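You operate a simulated robot arm through the tools that you are given. There is no shell and no other tool. Be economical: measure what you need, move in short steps, check, and stop when the job is done.

You run a simulated two-armed robot. Do the job below in one go: nothing can be reset, and whatever is moved stays where it is left.

## Task
Pick up the refill from the right end of the former bench with one hand, pass it to the other hand and put it in the inside of the former blue check tray. Set down upright: refill.
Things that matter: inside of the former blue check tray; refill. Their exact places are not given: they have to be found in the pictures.

It is judged by the outcome, as a careful person would: the job done as asked, and still so three seconds after it is handed in. It fails if anything else is knocked over, pushed out of place, dropped, spilled or broken.

## Robot
Two 6-joint arms with two-finger grippers on one trunk, on a base that drives. Base frame: it is fixed to the floor where the robot stands at the start and does not move with it; the origin is under the middle of the robot, x ahead of it, y to its left, z up; the surface under the hand at the start is at about z = 0.9. Readings come in m, rad, newtons and seconds.
The left shoulder is at the start at [0.03, 0.178, 1.013], the right one opposite. With the tool pointing down near the work surface each hand reaches from about 0.28 to 0.84 m from the robot's upright axis, wherever it stands, measured 20 degrees to its own side. Places, roughly: inside of the former blue check tray (27x23 cm) [0.54, 0.32, 0.9]. Payload 2.54 kg a hand.
The TCP of each hand is the grasp point between the finger pads, 0.03 m short of the fingertips. In the tool frame z runs along the fingers and y along their closing line. The gripper opens to 0.116 m. The gripper's body begins 0.095 m behind the TCP.
Orientation is told as [roll, pitch, yaw] about the base's x, y, z axes, in that order, counted from this pose: with the fingers straight down and closing along the base's y, the tool's x points along the base's -x, its y along +y and its z along -z.

## Interface
- The arms move only by the tool arm_command. It takes "left_plan", "right_plan" or both (then of equal length, played together; a hand with none holds still); each is a list of rows, each an object (a shift or turn left out is 0, a gripper value left out holds the last) with "dr": the turn, a rotation vector about the base's x, y, z in units of 45 degrees (1.0 is 45 degrees), a list of three; "offset": the shift along the base's x, y, z in units of 200 mm (1.0 is 200 mm), a list of three; "jaw": the closure in counts, from 0 (fully open) to 255 (shut). In form: [{"dr": [rx, ry, rz], "offset": [dx, dy, dz], "jaw": jaw}, ...]. A call has 1 to 8 rows; each row is the pose to reach, as a shift and turn from the pose commanded when the call began. A call with a number of a shift or a turn outside -1 to 1 is refused whole. Rows are played at 5 a second. More than 0.05 m and 0.15 rad between two rows, or a gripper value outside its range, and nothing of the call is played. Where a pose cannot be reached the arm comes as near as it can. A force on the tool above 40 N (or 10 N above the force at the start of the call, whichever is more), or a blocked arm, ends the call early, and 0.2 s more pass. The fingers move at their own pace (about 0.153 m/s each) and stop on an object; they squeeze with about 28 N. The grip force told is the motor's: it shows also when the fingers shut on nothing. Time passes only in rows, and 0.2 s behind the last, so rows that repeat a pose let the fingers close. The reply holds the time, the measured pose of the TCP, the force on the tool along the base axes, the opening and the grip force, in the units named above and with some noise, with the torque about the TCP (base axes, N m) and any sound that the robot's microphone picked up, and new pictures: "views" is both (left out), scene, wrist or none (wrist: the cameras of the hands that moved).
- Cameras (640 x 400 px; columns grow to the right, rows downward): "scene" is now at [0.037, 0.0231, 1.7249]; the picture's right is [0.32, -0.95, 0.00], its down [-0.79, -0.26, -0.55] and it looks along [0.53, 0.17, -0.83] (base axes); focal length 273 px, centre (320, 200). "left" rides on the left gripper at [0.069, 0.015, -0.122] in its tool frame; the picture's right is [-0.21, 0.98, 0.00], its down [-0.83, -0.18, -0.53] and it looks along [-0.52, -0.11, 0.85] (tool axes); focal length 251 px, centre (320, 200). "right" rides on the right gripper at [0.069, -0.015, -0.122] in its tool frame; the picture's right is [0.21, 0.98, 0.00], its down [-0.83, 0.18, -0.53] and it looks along [-0.52, 0.11, 0.85] (tool axes); focal length 251 px, centre (320, 200).
- slide_trunk(by): slides the trunk up (or, below 0, down) by that many m; the arms and the scene camera ride with it, the base frame stays. It gives what a move gives, with no picture.
- base_move(legs): drives the robot by 1 to 6 legs, each [ahead, left, turn to the left] in m, m and rad, along the robot's own axes; the way and the turn of a leg run together, so that a leg with both is an arc; at most 1.5 m and 3.142 rad a leg. The arms and the cameras ride along, it lands a little off, and it stops where it bumps. It gives what a move gives, and a new picture of the scene camera.
- turn_head(pan, tilt): turns the head with the scene camera to pan (to the left, within 2.496 rad either way) and tilt (down, from -0.506 to 1.204), counted from straight ahead of the robot. It gives what a move gives, and a new picture of the scene camera.
- probe_pixels(camera, pixels): there is no depth. For up to 12 entries [column, row, z] of the newest picture of that camera ("zoom" is the newest enlarged one), the place [x, y] in the base frame at which the ray of that pixel passes the height z, good to about 0.002 m. The clock stands still meanwhile.
- inspect(camera, box): a new picture of the part [left, top, right, bottom] of that camera's present view, enlarged. The clock stands still meanwhile.
- hand_in(): hands the job in; it is judged then, once.

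Go step by step. Measure first, check grasps and placings, and put right what went wrong. The budget is 80 turns and 260 pictures, counting those below and the enlarged ones. Unless the task says otherwise, let go and move clear before handing in, and close with one line.

The tools are called after "Request:" by a JSON object that holds its "fn" and its "kwargs". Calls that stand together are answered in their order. arm_command: Moves the arms, as the interface text tells. Its arguments: {"type":"object","properties":{"left_plan":{"type":"array"},"right_plan":{"type":"array"},"views":{"type":"string","enum":["both","scene","wrist","none"]}},"required":[]} The other tools are called the same way: slide_trunk (by) slides the trunk up or down; base_move (legs) drives the base; turn_head (pan, tilt) turns the head that bears the scene camera; probe_pixels (camera, pixels) gives the place at which the rays of pixels pass given heights; inspect (camera, box) takes an enlarged picture of a part of a camera's view; hand_in () hands the job in.

At the start:

```text
t: 0.0
left_tcp_pos: [0.4633, 0.2825, 1.1385]
left_orientation: [-0.001, -0.001, 0.001]
left_contact_force: [-0.2, 1.0, 0.3]
left_torque: [0.01, 0.01, -0.01]
left_gripper_width: 0.116
left_gripper_force: 0.1
right_tcp_pos: [0.5222, -0.1264, 1.1868]
right_orientation: [0.0, -0.001, 0.0]
right_contact_force: [-0.1, 0.0, -0.2]
right_torque: [-0.04, 0.02, 0.01]
right_gripper_width: 0.116
right_gripper_force: 0.1
trunk travel left (down, up): [-0.225, 0.315]
robot x, y, heading: [-0.0013, -0.0028, -0.004]
head pan, tilt: [0.321, 0.984]
```

scene: 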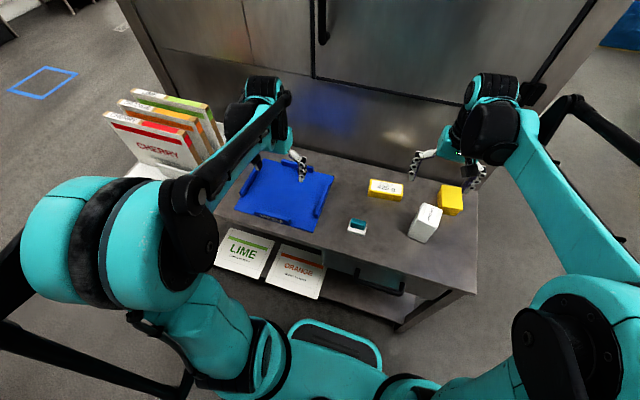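
right: 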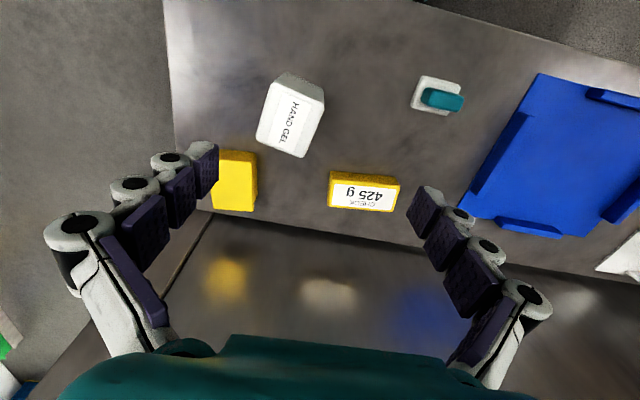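
left: 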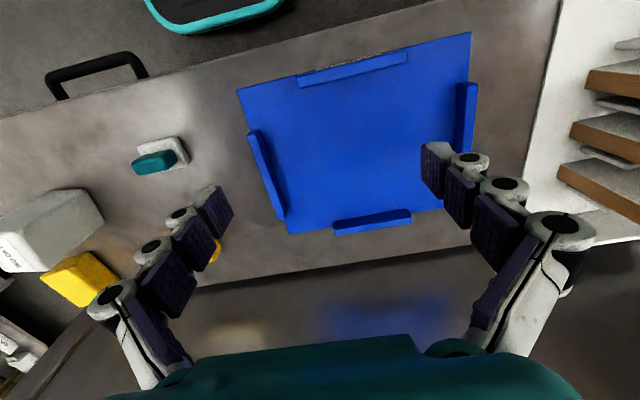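

The scene shows a blue tray at about (285,195), a white "HAND GEL" box at (425,222), yellow boxes at (385,188) and (450,200), and a teal item at (358,226). I will enlarge these to tell which one is the refill.

Request:
{"fn": "inspect", "kwargs": {"camera": "scene", "box": [330, 160, 490, 260]}}

Request:
{"fn": "inspect", "kwargs": {"camera": "right", "box": [180, 50, 480, 238]}}

Request:
{"fn": "inspect", "kwargs": {"camera": "left", "box": [0, 110, 240, 310]}}

Request:
{"fn": "inspect", "kwargs": {"camera": "scene", "box": [210, 140, 370, 240]}}

```text
4.00 times, centred on (410, 210) of scene
```

zoom: 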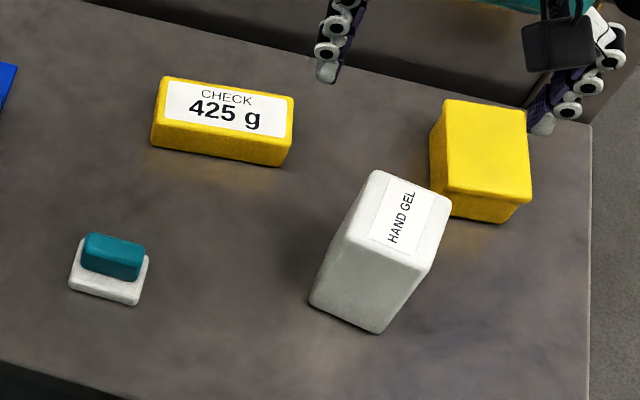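

```text
2.13 times, centred on (330, 144) of right
```

zoom: 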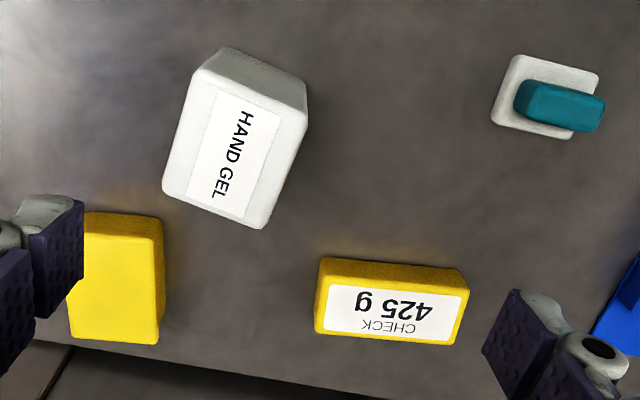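

```text
2.00 times, centred on (120, 210) of left
```

zoom: 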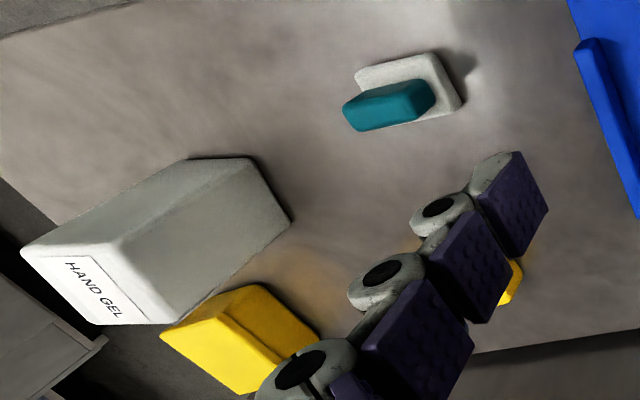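

```text
4.00 times, centred on (290, 190) of scene
```

zoom: 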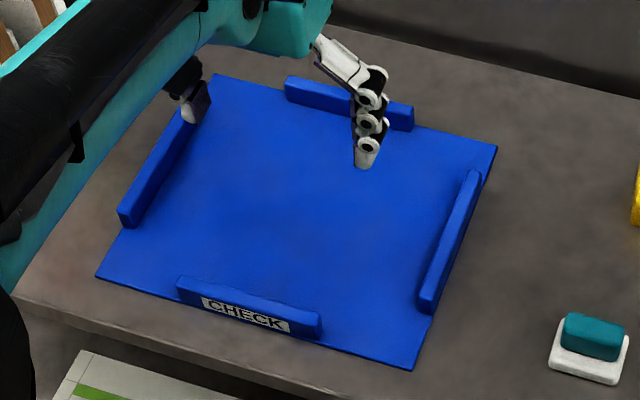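

The teal block may be a stapler or pump, and the hand gel box and the unlabelled yellow box are both near the right end. I will measure their positions and then look at the yellow box's other faces.

Request:
{"fn": "probe_pixels", "kwargs": {"camera": "scene", "pixels": [[440.5, 185, 0.95], [461.5, 187.5, 0.95], [463, 209, 0.95], [439, 207.5, 0.95], [455, 216, 0.9], [424.5, 243.5, 0.9], [407, 235, 0.9], [423, 202.5, 1.0], [443, 212, 1.0], [437, 227, 1.0], [415, 220, 1.0], [358, 230, 0.9]]}}

Request:
{"fn": "turn_head", "kwargs": {"pan": -0.3, "tilt": 0.95}}

```text
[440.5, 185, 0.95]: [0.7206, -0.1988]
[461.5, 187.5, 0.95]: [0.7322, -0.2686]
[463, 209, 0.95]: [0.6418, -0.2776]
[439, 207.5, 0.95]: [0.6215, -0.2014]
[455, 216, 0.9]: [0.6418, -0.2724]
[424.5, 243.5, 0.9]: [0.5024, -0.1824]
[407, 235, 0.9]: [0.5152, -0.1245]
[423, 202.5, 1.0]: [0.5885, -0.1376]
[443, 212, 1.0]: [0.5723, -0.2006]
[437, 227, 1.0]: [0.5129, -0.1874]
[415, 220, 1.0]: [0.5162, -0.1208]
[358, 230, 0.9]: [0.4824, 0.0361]
```

```text
t: 1.0
left_tcp_pos: [0.4638, 0.2812, 1.1398]
left_orientation: [-0.002, -0.003, -0.003]
left_contact_force: [0.0, -0.2, 0.3]
left_torque: [0.02, 0.0, 0.04]
left_gripper_width: 0.1155
left_gripper_force: 0.0
right_tcp_pos: [0.5223, -0.1271, 1.1869]
right_orientation: [-0.001, 0.001, 0.002]
right_contact_force: [0.2, 0.1, 1.0]
right_torque: [0.02, 0.0, 0.01]
right_gripper_width: 0.116
right_gripper_force: 0.1
trunk travel left (down, up): [-0.225, 0.315]
robot x, y, heading: [-0.0001, -0.0026, 0.002]
head pan, tilt: [-0.3, 0.949]
```

scene: 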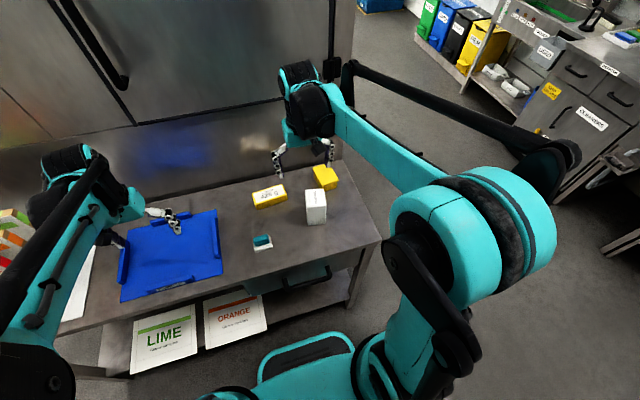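

Positions are yellow box about (0.68,-0.237) and hand gel about (0.55,-0.16). I will move the right hand further right to see their outer faces.

Request:
{"fn": "arm_command", "kwargs": {"right_plan": [{"offset": [0, -0.25, 0]}, {"offset": [0, -0.5, 0]}, {"offset": [0, -0.75, 0]}, {"offset": [0, -1, 0]}, {"offset": [0.05, -1, 0], "dr": [0, 0, -0.15]}, {"offset": [0.1, -1, 0], "dr": [0, 0, -0.3]}, {"offset": [0.15, -1, 0], "dr": [0, 0, -0.45]}], "views": "both"}}

```text
t: 2.6
left_tcp_pos: [0.4634, 0.2816, 1.1388]
left_orientation: [-0.002, -0.003, -0.001]
left_contact_force: [-0.1, -0.3, -0.4]
left_torque: [-0.02, -0.01, -0.01]
left_gripper_width: 0.1159
left_gripper_force: 0.1
right_tcp_pos: [0.5527, -0.3273, 1.1862]
right_orientation: [0.0, -0.001, -0.355]
right_contact_force: [-0.3, -1.2, 0.4]
right_torque: [-0.01, 0.03, 0.0]
right_gripper_width: 0.1159
right_gripper_force: 0.1
trunk travel left (down, up): [-0.225, 0.315]
robot x, y, heading: [0.0009, 0.0004, 0.002]
head pan, tilt: [-0.3, 0.949]
```

scene: 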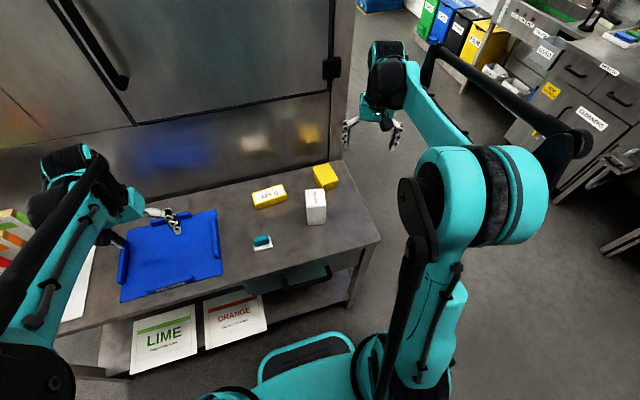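
right: 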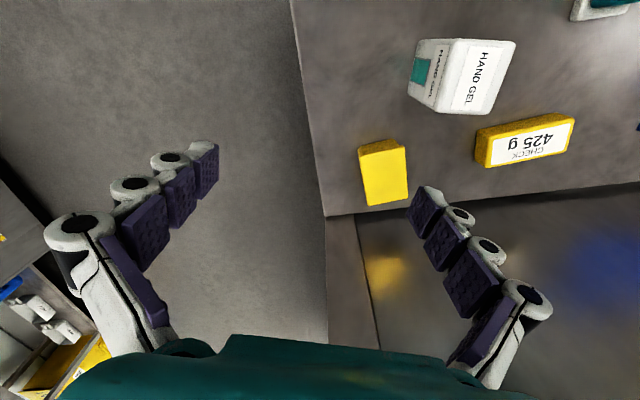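

The hand gel box shows a label and teal patch on its right face at (430,70). I will enlarge both boxes.

Request:
{"fn": "inspect", "kwargs": {"camera": "right", "box": [340, 20, 600, 210]}}

Request:
{"fn": "inspect", "kwargs": {"camera": "scene", "box": [240, 140, 360, 260]}}

Request:
{"fn": "inspect", "kwargs": {"camera": "scene", "box": [410, 0, 640, 144]}}

```text
2.11 times, centred on (470, 115) of right
```

zoom: 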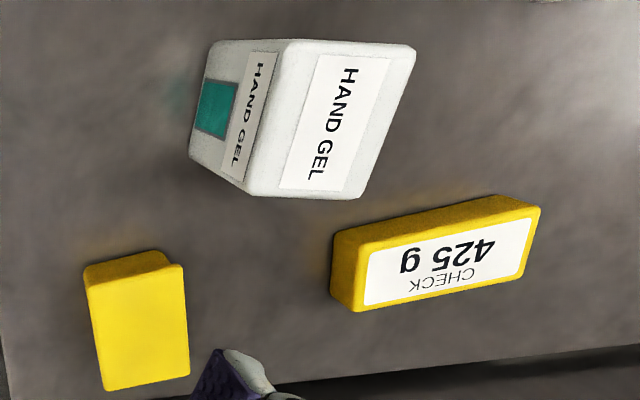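

```text
3.33 times, centred on (300, 200) of scene
```

zoom: 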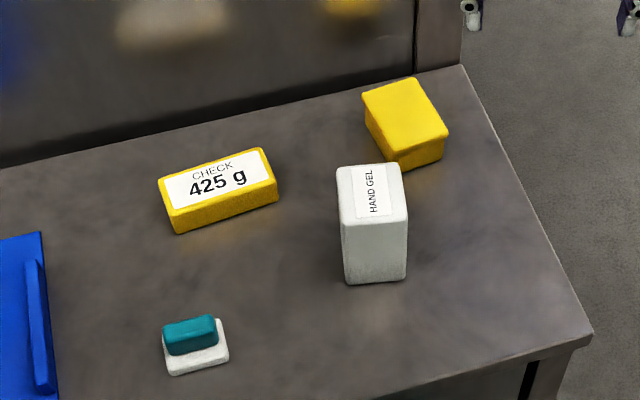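

```text
2.78 times, centred on (525, 72) of scene
```

zoom: 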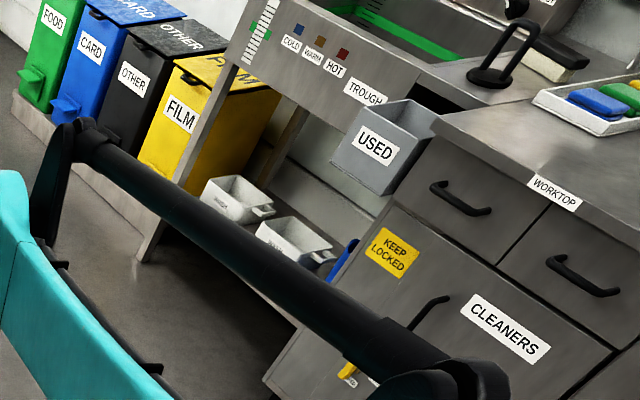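

The hand gel box is the only refill-type item, standing upright at the right end, so I take it as the refill. I will measure its top and bottom corners in the newest scene view, along with the tray.

Request:
{"fn": "probe_pixels", "kwargs": {"camera": "scene", "pixels": [[307.5, 224.6, 0.9], [325.2, 224, 0.9], [306.3, 206.6, 1.01], [326.4, 206.6, 1.01], [324.6, 189.5, 1.01], [305.4, 190.1, 1.01], [118, 302, 0.9], [223, 272, 0.9], [217, 210, 0.9], [338, 177, 0.95]]}}

Request:
{"fn": "probe_pixels", "kwargs": {"camera": "right", "pixels": [[442, 113, 1.01], [493, 113, 1.01], [514, 40, 1.01], [459, 39, 1.01], [409, 93, 0.9], [416, 40, 0.9]]}}

Request:
{"fn": "inspect", "kwargs": {"camera": "scene", "box": [100, 190, 260, 310]}}

```text
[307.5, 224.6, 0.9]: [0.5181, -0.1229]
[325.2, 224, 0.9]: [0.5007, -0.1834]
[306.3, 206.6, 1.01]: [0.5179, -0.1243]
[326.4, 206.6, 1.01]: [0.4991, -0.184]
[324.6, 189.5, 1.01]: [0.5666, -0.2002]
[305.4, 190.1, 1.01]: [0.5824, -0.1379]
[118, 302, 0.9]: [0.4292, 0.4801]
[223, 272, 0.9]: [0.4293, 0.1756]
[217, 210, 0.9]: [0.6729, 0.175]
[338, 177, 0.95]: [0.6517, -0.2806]
```

```text
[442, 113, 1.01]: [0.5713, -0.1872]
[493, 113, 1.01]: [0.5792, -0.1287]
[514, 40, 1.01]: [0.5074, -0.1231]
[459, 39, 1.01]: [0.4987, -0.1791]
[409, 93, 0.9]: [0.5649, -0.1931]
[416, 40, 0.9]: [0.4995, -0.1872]
```

```text
3.33 times, centred on (180, 250) of scene
```

zoom: 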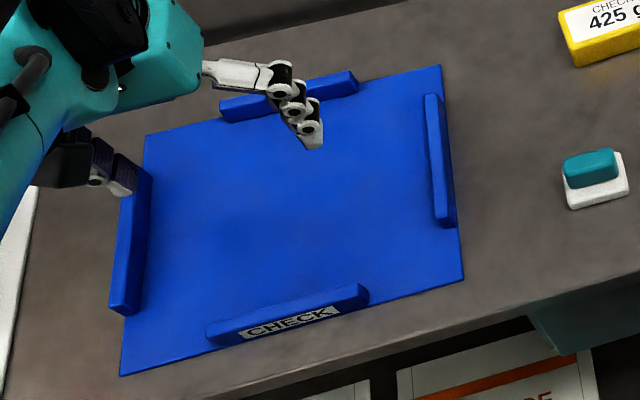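

Both cameras agree the box is about 0.11 m tall, with its top at z≈1.01, centre about (0.540,-0.158) and yaw about -12°. The tray spans x 0.43–0.67 and y 0.18–0.48. I will bring the right hand above the box and check alignment.

Request:
{"fn": "arm_command", "kwargs": {"right_plan": [{"offset": [0, 0.2, 0], "dr": [0, 0, 0.06]}, {"offset": [0, 0.42, 0], "dr": [0, 0, 0.12]}, {"offset": [0, 0.62, 0], "dr": [0, 0, 0.18]}, {"offset": [-0.005, 0.83, 0], "dr": [0, 0, 0.18]}, {"offset": [-0.005, 0.83, -0.2], "dr": [0, 0, 0.18]}, {"offset": [-0.005, 0.83, -0.4], "dr": [0, 0, 0.18]}], "views": "both"}}

```text
t: 4.0
left_tcp_pos: [0.4627, 0.2818, 1.1392]
left_orientation: [-0.002, -0.001, -0.001]
left_contact_force: [-0.1, -0.6, -0.7]
left_torque: [-0.05, -0.02, -0.02]
left_gripper_width: 0.1162
left_gripper_force: 0.1
right_tcp_pos: [0.5511, -0.1595, 1.105]
right_orientation: [-0.001, 0.001, -0.212]
right_contact_force: [1.0, -0.5, -0.2]
right_torque: [-0.03, -0.01, -0.03]
right_gripper_width: 0.116
right_gripper_force: 0.0
trunk travel left (down, up): [-0.225, 0.315]
robot x, y, heading: [-0.0041, 0.001, -0.002]
head pan, tilt: [-0.3, 0.949]
```

scene: 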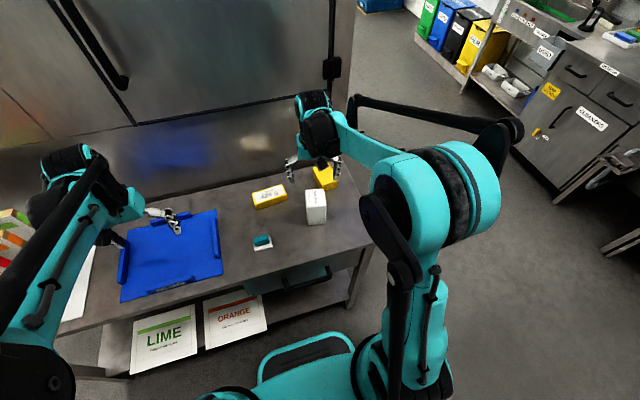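
right: 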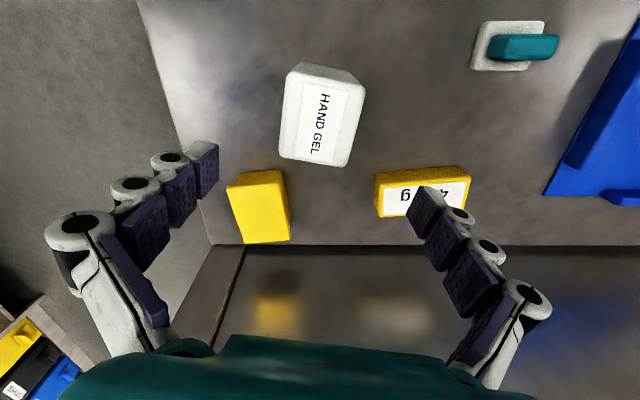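

The hand is over the box and I will check alignment with corner probes from this closer view.

Request:
{"fn": "probe_pixels", "kwargs": {"camera": "right", "pixels": [[281, 156, 1.01], [345, 166, 1.01], [365, 88, 1.01], [292, 68, 1.01], [300, 63, 0.9]]}}

Request:
{"fn": "inspect", "kwargs": {"camera": "right", "box": [220, 40, 420, 190]}}

```text
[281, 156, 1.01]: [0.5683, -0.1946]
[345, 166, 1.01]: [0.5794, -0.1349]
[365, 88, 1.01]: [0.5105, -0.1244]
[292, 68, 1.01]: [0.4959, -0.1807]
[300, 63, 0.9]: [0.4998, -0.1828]
```

```text
2.67 times, centred on (320, 115) of right
```

zoom: 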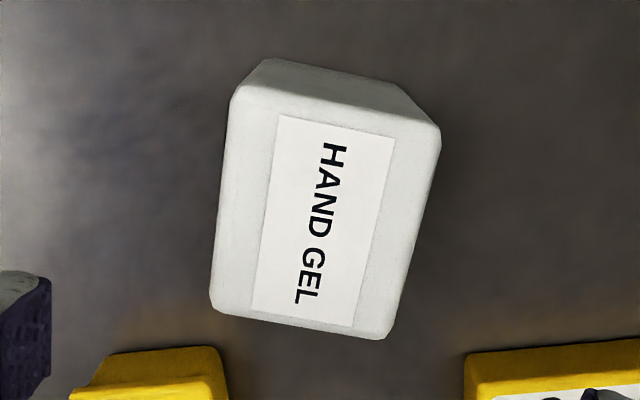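

The box centre is (0.5385,-0.159) with yaw about -11°, so the hand is well aligned. I will descend to z≈0.992 and close.

Request:
{"fn": "arm_command", "kwargs": {"right_plan": [{"offset": [0, 0, -0.2]}, {"offset": [0, 0, -0.4]}, {"offset": [0, 0, -0.57]}, {"offset": [0, 0, -0.57], "jaw": 255}, {"offset": [0, 0, -0.57], "jaw": 255}, {"offset": [0, 0, -0.57], "jaw": 255}], "views": "both"}}

```text
t: 5.4
left_tcp_pos: [0.4634, 0.2817, 1.1384]
left_orientation: [0.0, -0.003, -0.003]
left_contact_force: [0.4, -0.5, 0.3]
left_torque: [0.04, 0.01, 0.01]
left_gripper_width: 0.116
left_gripper_force: 0.0
right_tcp_pos: [0.551, -0.162, 0.9915]
right_orientation: [0.001, 0.001, -0.212]
right_contact_force: [0.1, 0.0, -0.1]
right_torque: [0.0, -0.02, 0.01]
right_gripper_width: 0.0636
right_gripper_force: 28.0
trunk travel left (down, up): [-0.225, 0.315]
robot x, y, heading: [-0.0017, -0.0009, -0.002]
head pan, tilt: [-0.3, 0.949]
```

scene: 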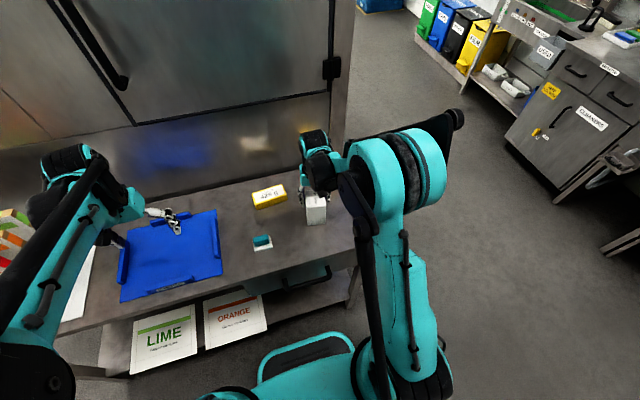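
right: 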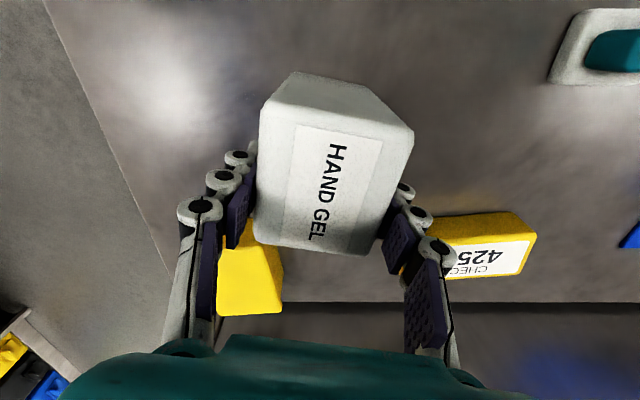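

The grip holds at 0.0636 m with 28 N. I will lift it by 0.2 m.

Request:
{"fn": "arm_command", "kwargs": {"right_plan": [{"offset": [0, 0, 0.1]}, {"offset": [0, 0, 0.3]}, {"offset": [0, 0, 0.5]}, {"offset": [0, 0, 0.75]}, {"offset": [0, 0, 1]}, {"offset": [-0.1, 0.1, 1]}, {"offset": [-0.2, 0.3, 1]}, {"offset": [-0.3, 0.5, 1]}], "views": "both"}}

```text
t: 7.2
left_tcp_pos: [0.4631, 0.2822, 1.1394]
left_orientation: [-0.002, -0.002, -0.003]
left_contact_force: [-0.5, 0.6, 0.5]
left_torque: [0.0, -0.03, 0.01]
left_gripper_width: 0.1162
left_gripper_force: 0.1
right_tcp_pos: [0.4923, -0.06, 1.1926]
right_orientation: [-0.002, 0.001, -0.213]
right_contact_force: [-0.3, 0.0, -5.9]
right_torque: [-0.01, -0.08, -0.04]
right_gripper_width: 0.0635
right_gripper_force: 27.6
trunk travel left (down, up): [-0.225, 0.315]
robot x, y, heading: [0.003, 0.0019, -0.006]
head pan, tilt: [-0.3, 0.949]
```

scene: 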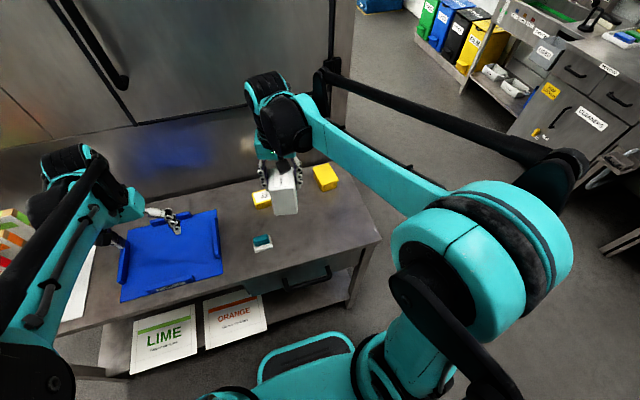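
right: 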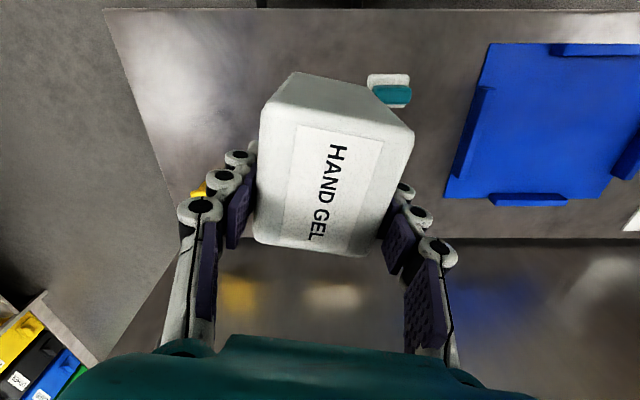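

The box is held (about 0.6 kg) and clear of the bench. I will now turn the right hand to yaw about -43° and pitch the left hand 45° so it can reach the lower back half of the box.

Request:
{"fn": "arm_command", "kwargs": {"right_plan": [{"offset": [0, 0, 0], "dr": [0, 0, -0.11]}, {"offset": [0, 0.04, 0], "dr": [0, 0, -0.23]}, {"offset": [0.01, 0.08, 0], "dr": [0, 0, -0.34]}, {"offset": [0.02, 0.12, 0], "dr": [0, 0, -0.46]}, {"offset": [0.03, 0.16, 0], "dr": [0, 0, -0.57]}, {"offset": [0.045, 0.2, 0], "dr": [0, 0, -0.685]}, {"offset": [0.045, 0.2, 0], "dr": [0, 0, -0.685]}], "left_plan": [{"offset": [0, 0, 0.1], "dr": [0, -0.16, 0]}, {"offset": [0, 0, 0.2], "dr": [0, -0.33, 0]}, {"offset": [0, 0, 0.3], "dr": [0, -0.5, 0]}, {"offset": [0, 0, 0.4], "dr": [0, -0.67, 0]}, {"offset": [0, 0, 0.5], "dr": [0, -0.84, 0]}, {"offset": [0, 0, 0.5], "dr": [0, -1, 0]}, {"offset": [0, 0, 0.5], "dr": [0, -1, 0]}], "views": "both"}}

Request:
{"fn": "turn_head", "kwargs": {"pan": 0.0, "tilt": 0.85}}

```text
t: 8.8
left_tcp_pos: [0.4644, 0.2821, 1.2387]
left_orientation: [-0.001, -0.789, 0.0]
left_contact_force: [0.2, -0.1, 0.3]
left_torque: [-0.01, -0.01, -0.01]
left_gripper_width: 0.1157
left_gripper_force: 0.0
right_tcp_pos: [0.5015, -0.0213, 1.1915]
right_orientation: [-0.001, 0.0, -0.751]
right_contact_force: [0.3, 0.6, -5.4]
right_torque: [-0.04, -0.01, -0.02]
right_gripper_width: 0.0636
right_gripper_force: 27.5
trunk travel left (down, up): [-0.225, 0.315]
robot x, y, heading: [0.0022, 0.0004, -0.003]
head pan, tilt: [-0.3, 0.949]
```

scene: 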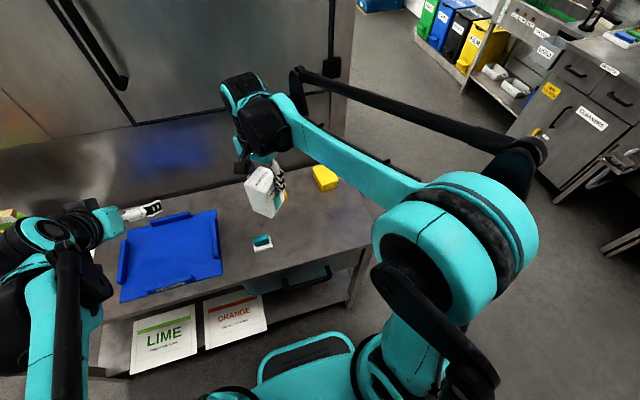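
right: 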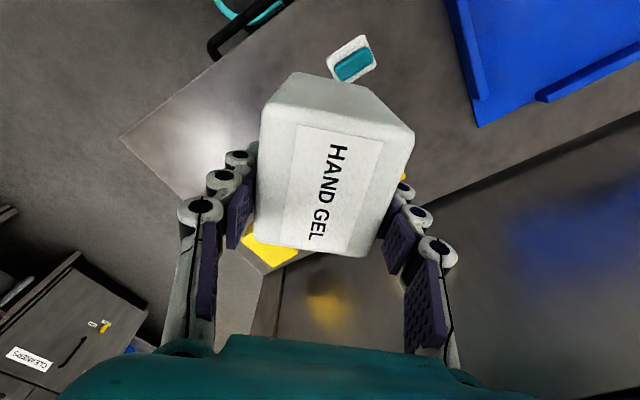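
left: 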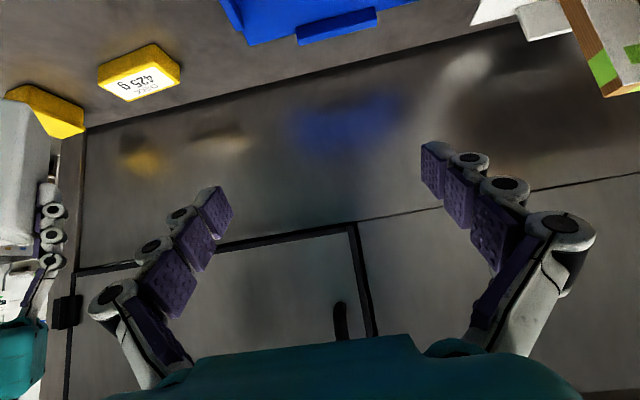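

```text
t: 9.6
left_tcp_pos: [0.4646, 0.2805, 1.2386]
left_orientation: [0.0, -0.786, 0.0]
left_contact_force: [0.0, -0.4, 0.0]
left_torque: [-0.01, -0.02, -0.01]
left_gripper_width: 0.1159
left_gripper_force: 0.1
right_tcp_pos: [0.5016, -0.0219, 1.193]
right_orientation: [0.001, 0.0, -0.752]
right_contact_force: [0.0, -0.3, -6.0]
right_torque: [-0.04, -0.04, 0.0]
right_gripper_width: 0.0636
right_gripper_force: 27.8
trunk travel left (down, up): [-0.225, 0.315]
robot x, y, heading: [-0.0033, 0.0001, -0.002]
head pan, tilt: [0.0, 0.85]
```

scene: 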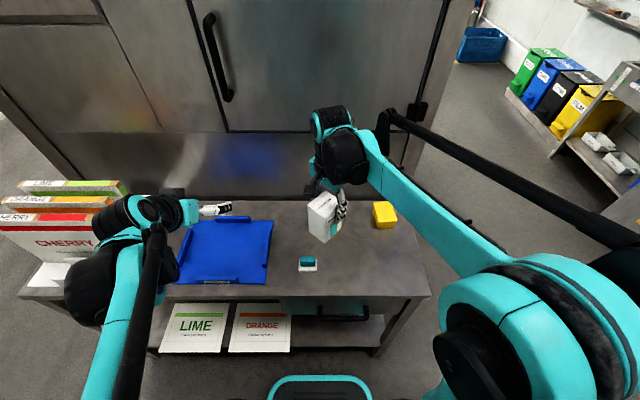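

Both hands went where they were told. I will yaw the left hand to match (-0.75 rad) while moving it to a standoff behind the box.

Request:
{"fn": "arm_command", "kwargs": {"left_plan": [{"offset": [-0.05, -0.13, 0], "dr": [0, 0, -0.14]}, {"offset": [-0.1, -0.26, 0], "dr": [0, 0, -0.28]}, {"offset": [-0.15, -0.39, 0], "dr": [0, 0, -0.42]}, {"offset": [-0.2, -0.52, 0], "dr": [0, 0, -0.56]}, {"offset": [-0.25, -0.65, 0], "dr": [0, 0, -0.7]}, {"offset": [-0.26, -0.78, 0], "dr": [0, 0, -0.84]}, {"offset": [-0.26, -0.9, 0], "dr": [0, 0, -0.955]}, {"offset": [-0.26, -0.9, 0], "dr": [0, 0, -0.955]}], "views": "both"}}

```text
t: 11.4
left_tcp_pos: [0.4119, 0.0995, 1.2401]
left_orientation: [-0.001, -0.786, -0.752]
left_contact_force: [0.0, 0.0, 0.4]
left_torque: [0.0, -0.01, 0.02]
left_gripper_width: 0.1158
left_gripper_force: 0.1
right_tcp_pos: [0.5015, -0.0211, 1.1924]
right_orientation: [0.0, 0.0, -0.751]
right_contact_force: [-0.6, 0.5, -4.6]
right_torque: [-0.01, -0.07, 0.01]
right_gripper_width: 0.0636
right_gripper_force: 28.0
trunk travel left (down, up): [-0.225, 0.315]
robot x, y, heading: [0.0032, 0.001, 0.001]
head pan, tilt: [0.0, 0.85]
```

scene: 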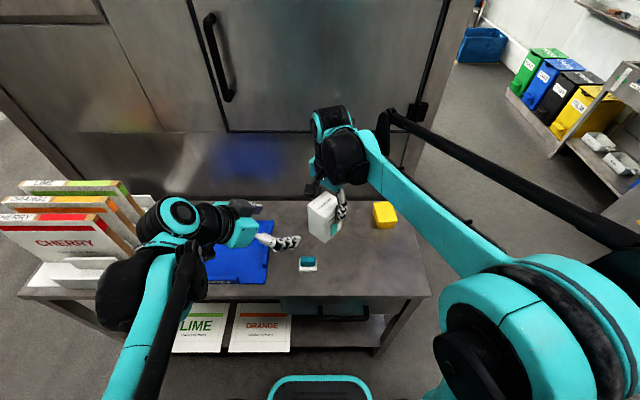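
left: 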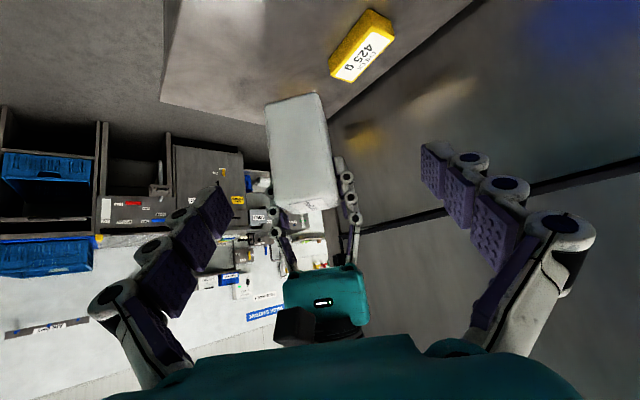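

The view from the left hand shows the box at (300,150), slightly left of the finger midline as expected. I will shift sideways into line and advance half way, then look.

Request:
{"fn": "arm_command", "kwargs": {"left_plan": [{"offset": [0.005, -0.1, 0]}, {"offset": [0.008, -0.195, 0]}, {"offset": [0.1, -0.28, -0.12]}, {"offset": [0.17, -0.345, -0.22]}], "views": "both"}}

```text
t: 12.4
left_tcp_pos: [0.4456, 0.0303, 1.1949]
left_orientation: [0.001, -0.786, -0.752]
left_contact_force: [1.1, 1.1, 0.8]
left_torque: [-0.02, 0.02, 0.04]
left_gripper_width: 0.1158
left_gripper_force: 0.1
right_tcp_pos: [0.5008, -0.0216, 1.1915]
right_orientation: [0.0, 0.001, -0.75]
right_contact_force: [-0.4, 0.6, -5.9]
right_torque: [-0.04, -0.07, 0.01]
right_gripper_width: 0.0636
right_gripper_force: 28.1
trunk travel left (down, up): [-0.225, 0.315]
robot x, y, heading: [0.0028, 0.0027, -0.0]
head pan, tilt: [0.0, 0.85]
```

scene: 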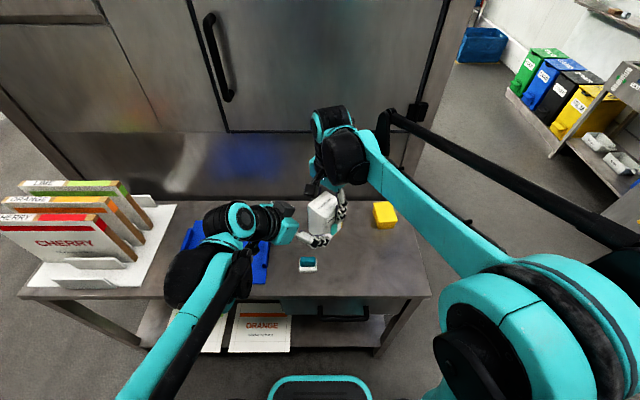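
left: 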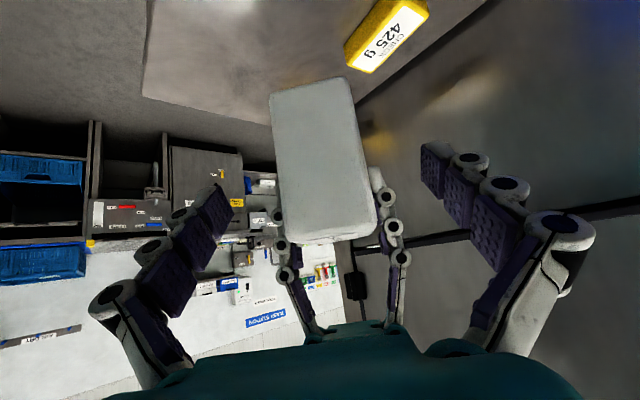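

The box is centred between the left fingers, with the right fingers well above. I will advance the last 0.076 m and look before closing.

Request:
{"fn": "arm_command", "kwargs": {"left_plan": [{"offset": [0.07, -0.063, -0.09]}, {"offset": [0.14, -0.126, -0.18]}, {"offset": [0.2, -0.18, -0.27]}, {"offset": [0.2, -0.18, -0.27]}], "views": "both"}}

Request:
{"fn": "inspect", "kwargs": {"camera": "scene", "box": [260, 160, 380, 260]}}

```text
t: 13.4
left_tcp_pos: [0.4841, -0.0035, 1.1403]
left_orientation: [0.002, -0.787, -0.753]
left_contact_force: [-0.5, 0.0, 0.1]
left_torque: [-0.01, -0.03, 0.01]
left_gripper_width: 0.1159
left_gripper_force: 0.0
right_tcp_pos: [0.5001, -0.0209, 1.1931]
right_orientation: [-0.001, 0.0, -0.751]
right_contact_force: [0.0, 0.2, -5.0]
right_torque: [-0.03, -0.07, -0.01]
right_gripper_width: 0.0637
right_gripper_force: 28.2
trunk travel left (down, up): [-0.225, 0.315]
robot x, y, heading: [-0.0012, 0.0017, -0.002]
head pan, tilt: [0.0, 0.85]
```

scene: 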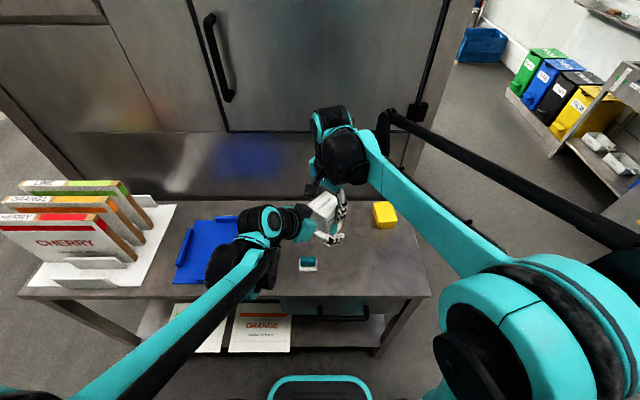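
left: 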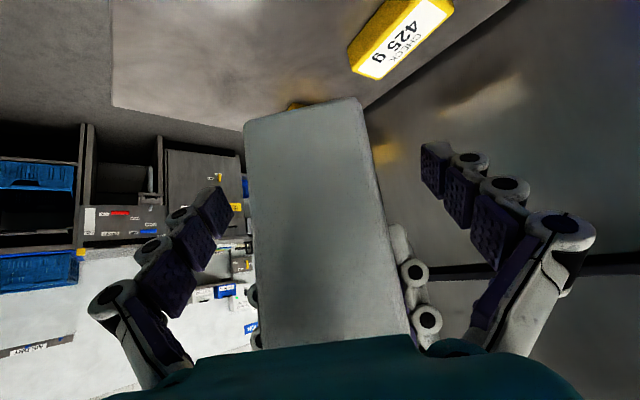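

```text
4.00 times, centred on (320, 210) of scene
```

zoom: 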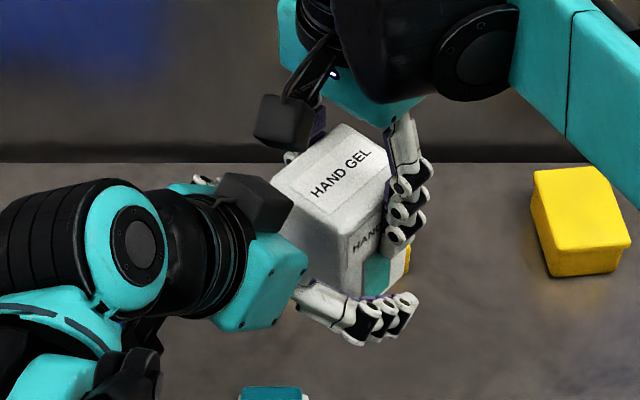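

The left fingers straddle the lower box with no contact and lateral mismatch under 2 mm. I will close the left gripper while the right holds.

Request:
{"fn": "arm_command", "kwargs": {"left_plan": [{"jaw": 120}, {"jaw": 255}, {"jaw": 255}, {"jaw": 255}], "views": "wrist"}}

```text
t: 14.4
left_tcp_pos: [0.4843, -0.0038, 1.1419]
left_orientation: [-0.003, -0.787, -0.751]
left_contact_force: [-15.5, -6.8, 6.8]
left_torque: [-0.09, -0.29, -0.41]
left_gripper_width: 0.0635
left_gripper_force: 27.8
right_tcp_pos: [0.5022, -0.0214, 1.1923]
right_orientation: [0.001, 0.0, -0.749]
right_contact_force: [15.7, 7.3, -13.3]
right_torque: [0.24, -0.75, 0.05]
right_gripper_width: 0.0635
right_gripper_force: 28.0
trunk travel left (down, up): [-0.225, 0.315]
robot x, y, heading: [0.0, -0.0021, 0.005]
head pan, tilt: [0.0, 0.85]
```

left: 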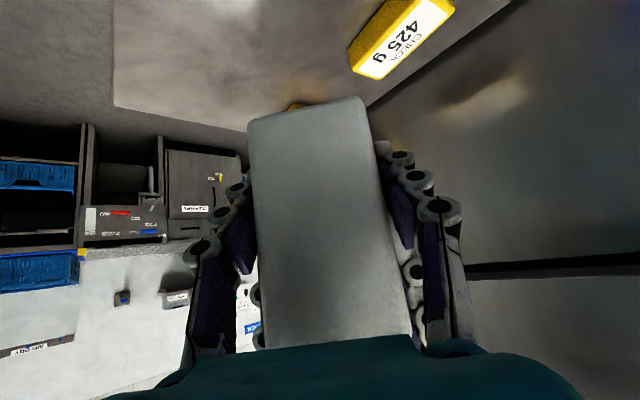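

Both hands grip the box (0.0635 m each, 28 N). I will open the right hand and then lift it straight up.

Request:
{"fn": "arm_command", "kwargs": {"right_plan": [{"jaw": 0}, {"jaw": 0}, {"jaw": 0}, {"offset": [0, 0, 0.1]}, {"offset": [0, 0, 0.3]}, {"offset": [0, 0, 0.5]}, {"offset": [0.05, -0.1, 0.65]}], "views": "both"}}

```text
t: 16.0
left_tcp_pos: [0.4856, -0.0052, 1.1408]
left_orientation: [0.0, -0.786, -0.751]
left_contact_force: [0.2, 0.0, 0.6]
left_torque: [0.06, 0.03, 0.02]
left_gripper_width: 0.0637
left_gripper_force: 27.9
right_tcp_pos: [0.5119, -0.0421, 1.3226]
right_orientation: [0.001, 0.003, -0.749]
right_contact_force: [0.1, -0.1, 0.2]
right_torque: [0.03, 0.0, 0.0]
right_gripper_width: 0.1162
right_gripper_force: 0.1
trunk travel left (down, up): [-0.225, 0.315]
robot x, y, heading: [0.0014, -0.0024, -0.003]
head pan, tilt: [0.0, 0.85]
```

scene: 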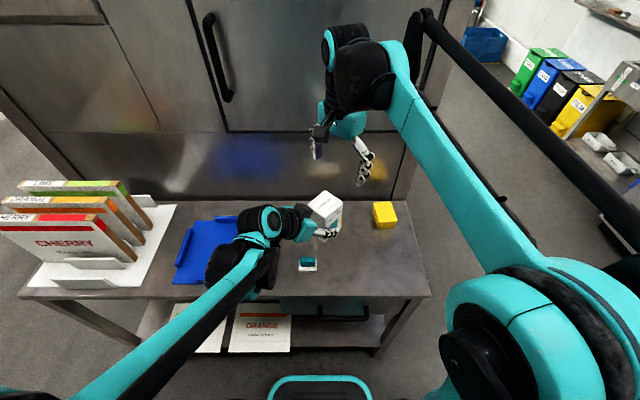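
right: 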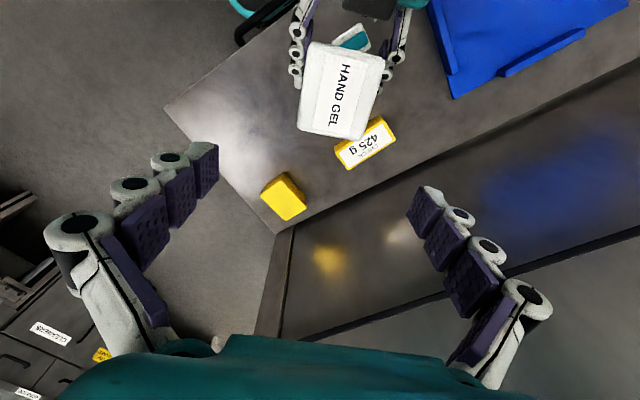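

The box is now held by the left hand only, upright, and the right hand is clear. I will carry it toward the tray and turn the yaw back, with the right hand retreating.

Request:
{"fn": "arm_command", "kwargs": {"left_plan": [{"offset": [-0.05, 0.1, 0.05], "dr": [0, 0, 0.1]}, {"offset": [-0.05, 0.22, 0.05], "dr": [0, 0, 0.24]}, {"offset": [-0.05, 0.35, 0.05], "dr": [0, 0, 0.38]}, {"offset": [-0.05, 0.48, 0.05], "dr": [0, 0, 0.52]}, {"offset": [0, 0.62, 0.05], "dr": [0, 0, 0.66]}, {"offset": [0, 0.76, 0.05], "dr": [0, 0, 0.8]}, {"offset": [0.05, 0.9, 0.05], "dr": [0, 0, 0.955]}, {"offset": [0.1, 1.0, 0.05], "dr": [0, 0, 0.955]}], "right_plan": [{"offset": [0, -0.1, 0]}, {"offset": [0, -0.25, 0]}, {"offset": [0, -0.4, 0], "dr": [0, 0, 0.1]}, {"offset": [0, -0.55, 0], "dr": [0, 0, 0.2]}, {"offset": [0, -0.7, 0], "dr": [0, 0, 0.35]}, {"offset": [0, -0.8, 0], "dr": [0, 0, 0.5]}, {"offset": [0, -0.8, 0], "dr": [0, 0, 0.65]}, {"offset": [0, -0.8, 0], "dr": [0, 0, 0.8]}], "views": "both"}}

```text
t: 17.8
left_tcp_pos: [0.506, 0.1959, 1.1508]
left_orientation: [0.0, -0.787, 0.001]
left_contact_force: [0.5, -0.3, -5.7]
left_torque: [-0.02, 0.07, -0.02]
left_gripper_width: 0.0636
left_gripper_force: 28.1
right_tcp_pos: [0.5114, -0.2011, 1.3224]
right_orientation: [0.0, 0.0, -0.12]
right_contact_force: [0.6, 0.5, -0.7]
right_torque: [-0.01, 0.01, 0.0]
right_gripper_width: 0.1159
right_gripper_force: 0.1
trunk travel left (down, up): [-0.225, 0.315]
robot x, y, heading: [0.0027, -0.0009, 0.0]
head pan, tilt: [0.0, 0.85]
```

scene: 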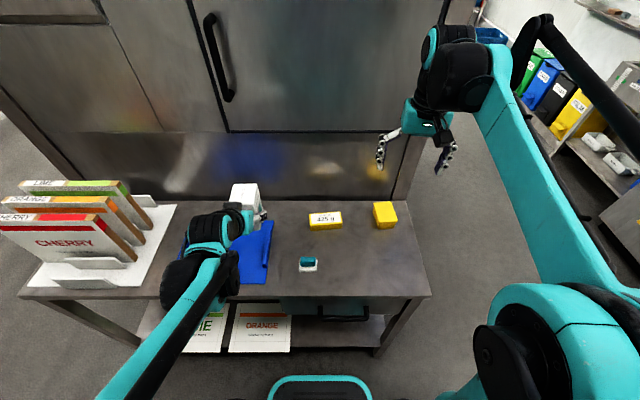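
right: 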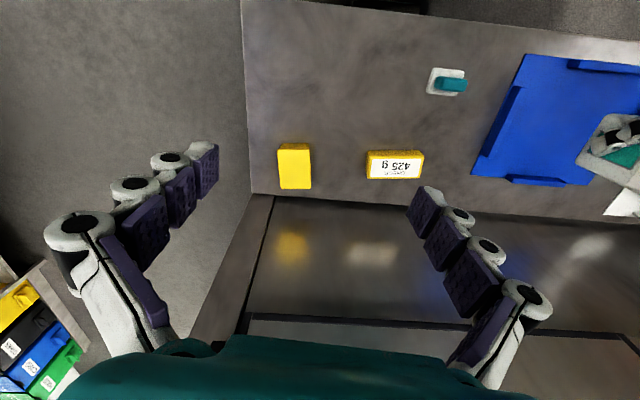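
left: 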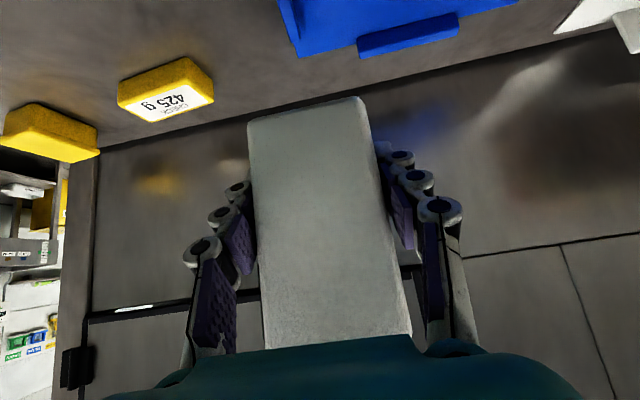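

The box hangs steady in the left hand (5.7 N). I will move over the tray centre and lower to about 6 cm above it.

Request:
{"fn": "arm_command", "kwargs": {"left_plan": [{"offset": [0.05, 0.2, 0]}, {"offset": [0.1, 0.42, 0]}, {"offset": [0.15, 0.62, 0]}, {"offset": [0.15, 0.62, -0.2]}, {"offset": [0.15, 0.62, -0.4]}, {"offset": [0.15, 0.62, -0.6]}, {"offset": [0.15, 0.62, -0.75]}, {"offset": [0.15, 0.62, -0.75]}], "views": "both"}}

Request:
{"fn": "turn_head", "kwargs": {"pan": 0.4, "tilt": 0.95}}

```text
t: 19.6
left_tcp_pos: [0.5338, 0.3205, 1.0004]
left_orientation: [0.001, -0.786, -0.002]
left_contact_force: [0.4, 0.1, -5.9]
left_torque: [0.0, 0.06, -0.01]
left_gripper_width: 0.0635
left_gripper_force: 28.0
right_tcp_pos: [0.5109, -0.2007, 1.3229]
right_orientation: [0.002, 0.001, -0.123]
right_contact_force: [-0.9, -0.5, -0.7]
right_torque: [0.0, 0.0, -0.01]
right_gripper_width: 0.116
right_gripper_force: 0.0
trunk travel left (down, up): [-0.225, 0.315]
robot x, y, heading: [0.0003, 0.0, 0.001]
head pan, tilt: [0.0, 0.85]
```

scene: 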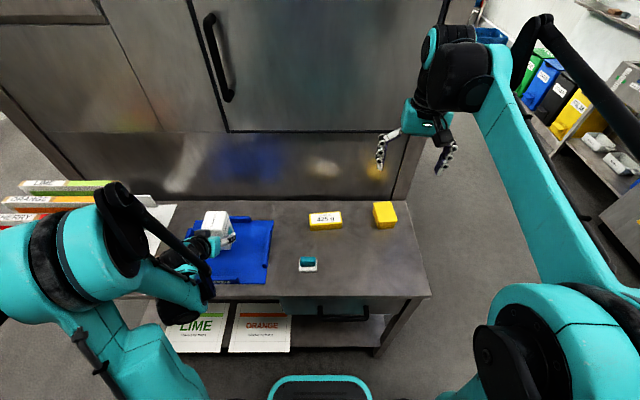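
left: 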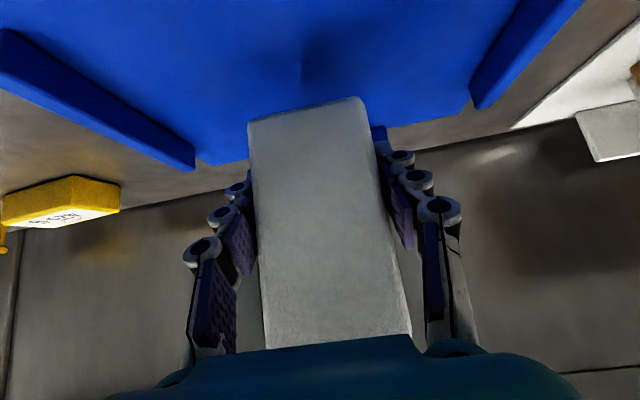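

```text
t: 20.5
left_tcp_pos: [0.5349, 0.3213, 1.0]
left_orientation: [-0.001, -0.786, -0.003]
left_contact_force: [-0.3, 0.5, -5.8]
left_torque: [-0.02, 0.09, 0.02]
left_gripper_width: 0.0636
left_gripper_force: 28.3
right_tcp_pos: [0.5117, -0.2022, 1.3225]
right_orientation: [0.0, -0.001, -0.125]
right_contact_force: [-0.3, 0.7, -0.7]
right_torque: [-0.01, 0.01, 0.03]
right_gripper_width: 0.1163
right_gripper_force: 0.0
trunk travel left (down, up): [-0.225, 0.315]
robot x, y, heading: [0.0002, -0.0009, -0.001]
head pan, tilt: [0.4, 0.949]
```

scene: 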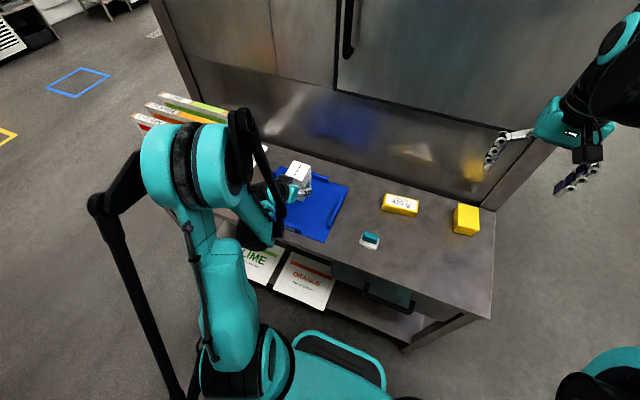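

The box is above the tray floor, well inside the rims. I will lower it to about 8 mm above the expected touch and then feel down.

Request:
{"fn": "arm_command", "kwargs": {"left_plan": [{"offset": [0, 0, -0.1]}, {"offset": [0, 0, -0.2]}, {"offset": [0, 0, -0.25]}, {"offset": [0, 0, -0.265]}, {"offset": [0, 0, -0.275]}], "views": "wrist"}}

Request:
{"fn": "inspect", "kwargs": {"camera": "scene", "box": [240, 130, 380, 260]}}

```text
t: 21.7
left_tcp_pos: [0.5497, 0.3263, 0.9767]
left_orientation: [-0.001, -0.786, -0.001]
left_contact_force: [0.2, -0.3, -6.0]
left_torque: [-0.02, 0.09, -0.02]
left_gripper_width: 0.0634
left_gripper_force: 28.1
left hand out of reach, approached as far as the arm can: row 1, 2, 3, 4, 5
right_tcp_pos: [0.5111, -0.2015, 1.3222]
right_orientation: [0.0, 0.0, -0.12]
right_contact_force: [0.1, 0.4, -0.2]
right_torque: [0.01, 0.0, -0.02]
right_gripper_width: 0.1158
right_gripper_force: 0.0
trunk travel left (down, up): [-0.225, 0.315]
robot x, y, heading: [0.0046, -0.0027, 0.0]
head pan, tilt: [0.4, 0.949]
```

left: 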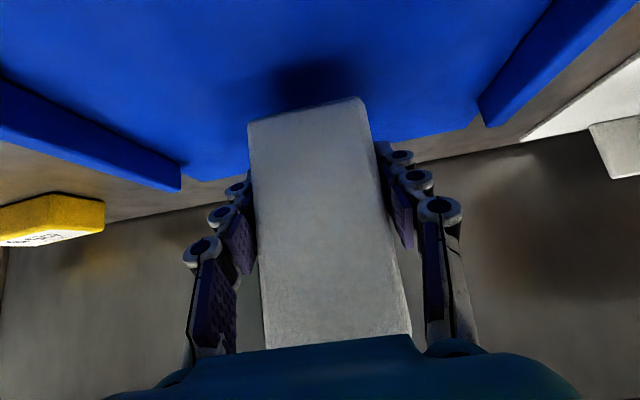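

```text
3.08 times, centred on (310, 195) of scene
```

zoom: 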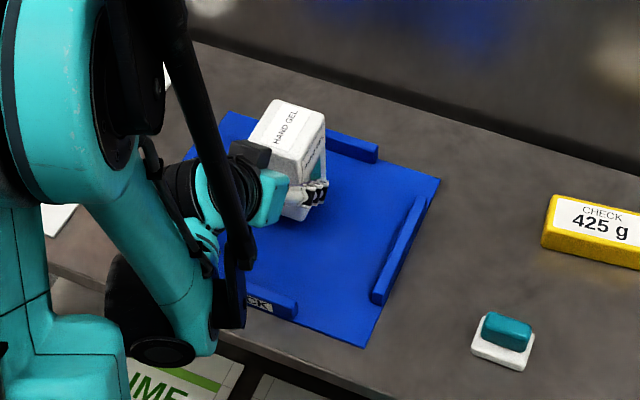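

The left hand is at its inner reach limit (stopped at z=0.977 and pushed forward in x), and the box is still held above the tray. I will raise the trunk, so the folded arm gets room, and then reach down.

Request:
{"fn": "slide_trunk", "kwargs": {"by": 0.15}}

Request:
{"fn": "arm_command", "kwargs": {"left_plan": [{"offset": [0, 0, -0.2]}, {"offset": [0, 0, -0.4]}, {"offset": [0, 0, -0.6]}], "views": "both"}}

```text
t: 23.4
left_tcp_pos: [0.5502, 0.3275, 1.1256]
left_orientation: [0.001, -0.786, -0.002]
left_contact_force: [-0.2, 1.0, -5.6]
left_torque: [0.01, 0.06, 0.01]
left_gripper_width: 0.0632
left_gripper_force: 27.9
right_tcp_pos: [0.5122, -0.2014, 1.4731]
right_orientation: [0.0, 0.001, -0.123]
right_contact_force: [-0.5, -0.1, 0.0]
right_torque: [-0.01, -0.01, 0.0]
right_gripper_width: 0.1162
right_gripper_force: 0.1
trunk travel left (down, up): [-0.375, 0.165]
robot x, y, heading: [0.005, -0.0001, 0.002]
head pan, tilt: [0.4, 0.949]
```

```text
t: 24.2
left_tcp_pos: [0.6065, 0.3487, 1.0718]
left_orientation: [-0.002, -0.782, -0.002]
left_contact_force: [0.4, -0.3, -5.4]
left_torque: [-0.04, 0.03, -0.02]
left_gripper_width: 0.0634
left_gripper_force: 27.8
left hand out of reach, approached as far as the arm can: row 1, 2, 3
right_tcp_pos: [0.5136, -0.2006, 1.472]
right_orientation: [0.0, 0.002, -0.123]
right_contact_force: [0.1, -0.3, 0.1]
right_torque: [-0.01, 0.02, -0.02]
right_gripper_width: 0.116
right_gripper_force: 0.1
trunk travel left (down, up): [-0.375, 0.165]
robot x, y, heading: [0.0007, -0.0014, -0.002]
head pan, tilt: [0.4, 0.949]
```

scene: 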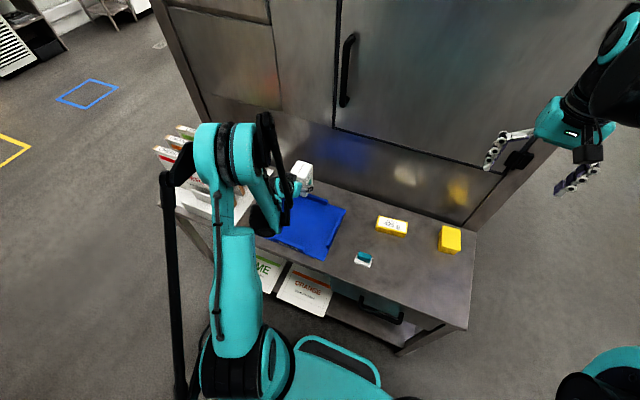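
left: 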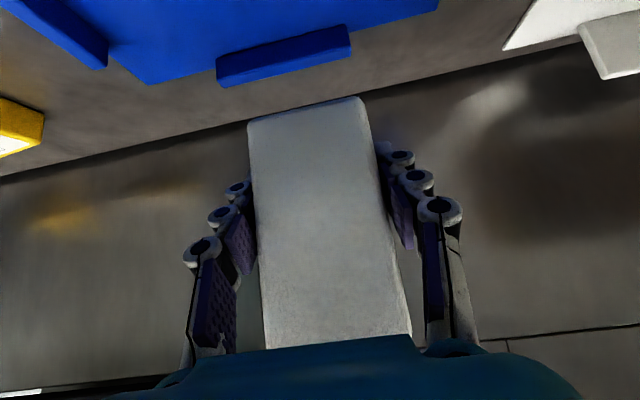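

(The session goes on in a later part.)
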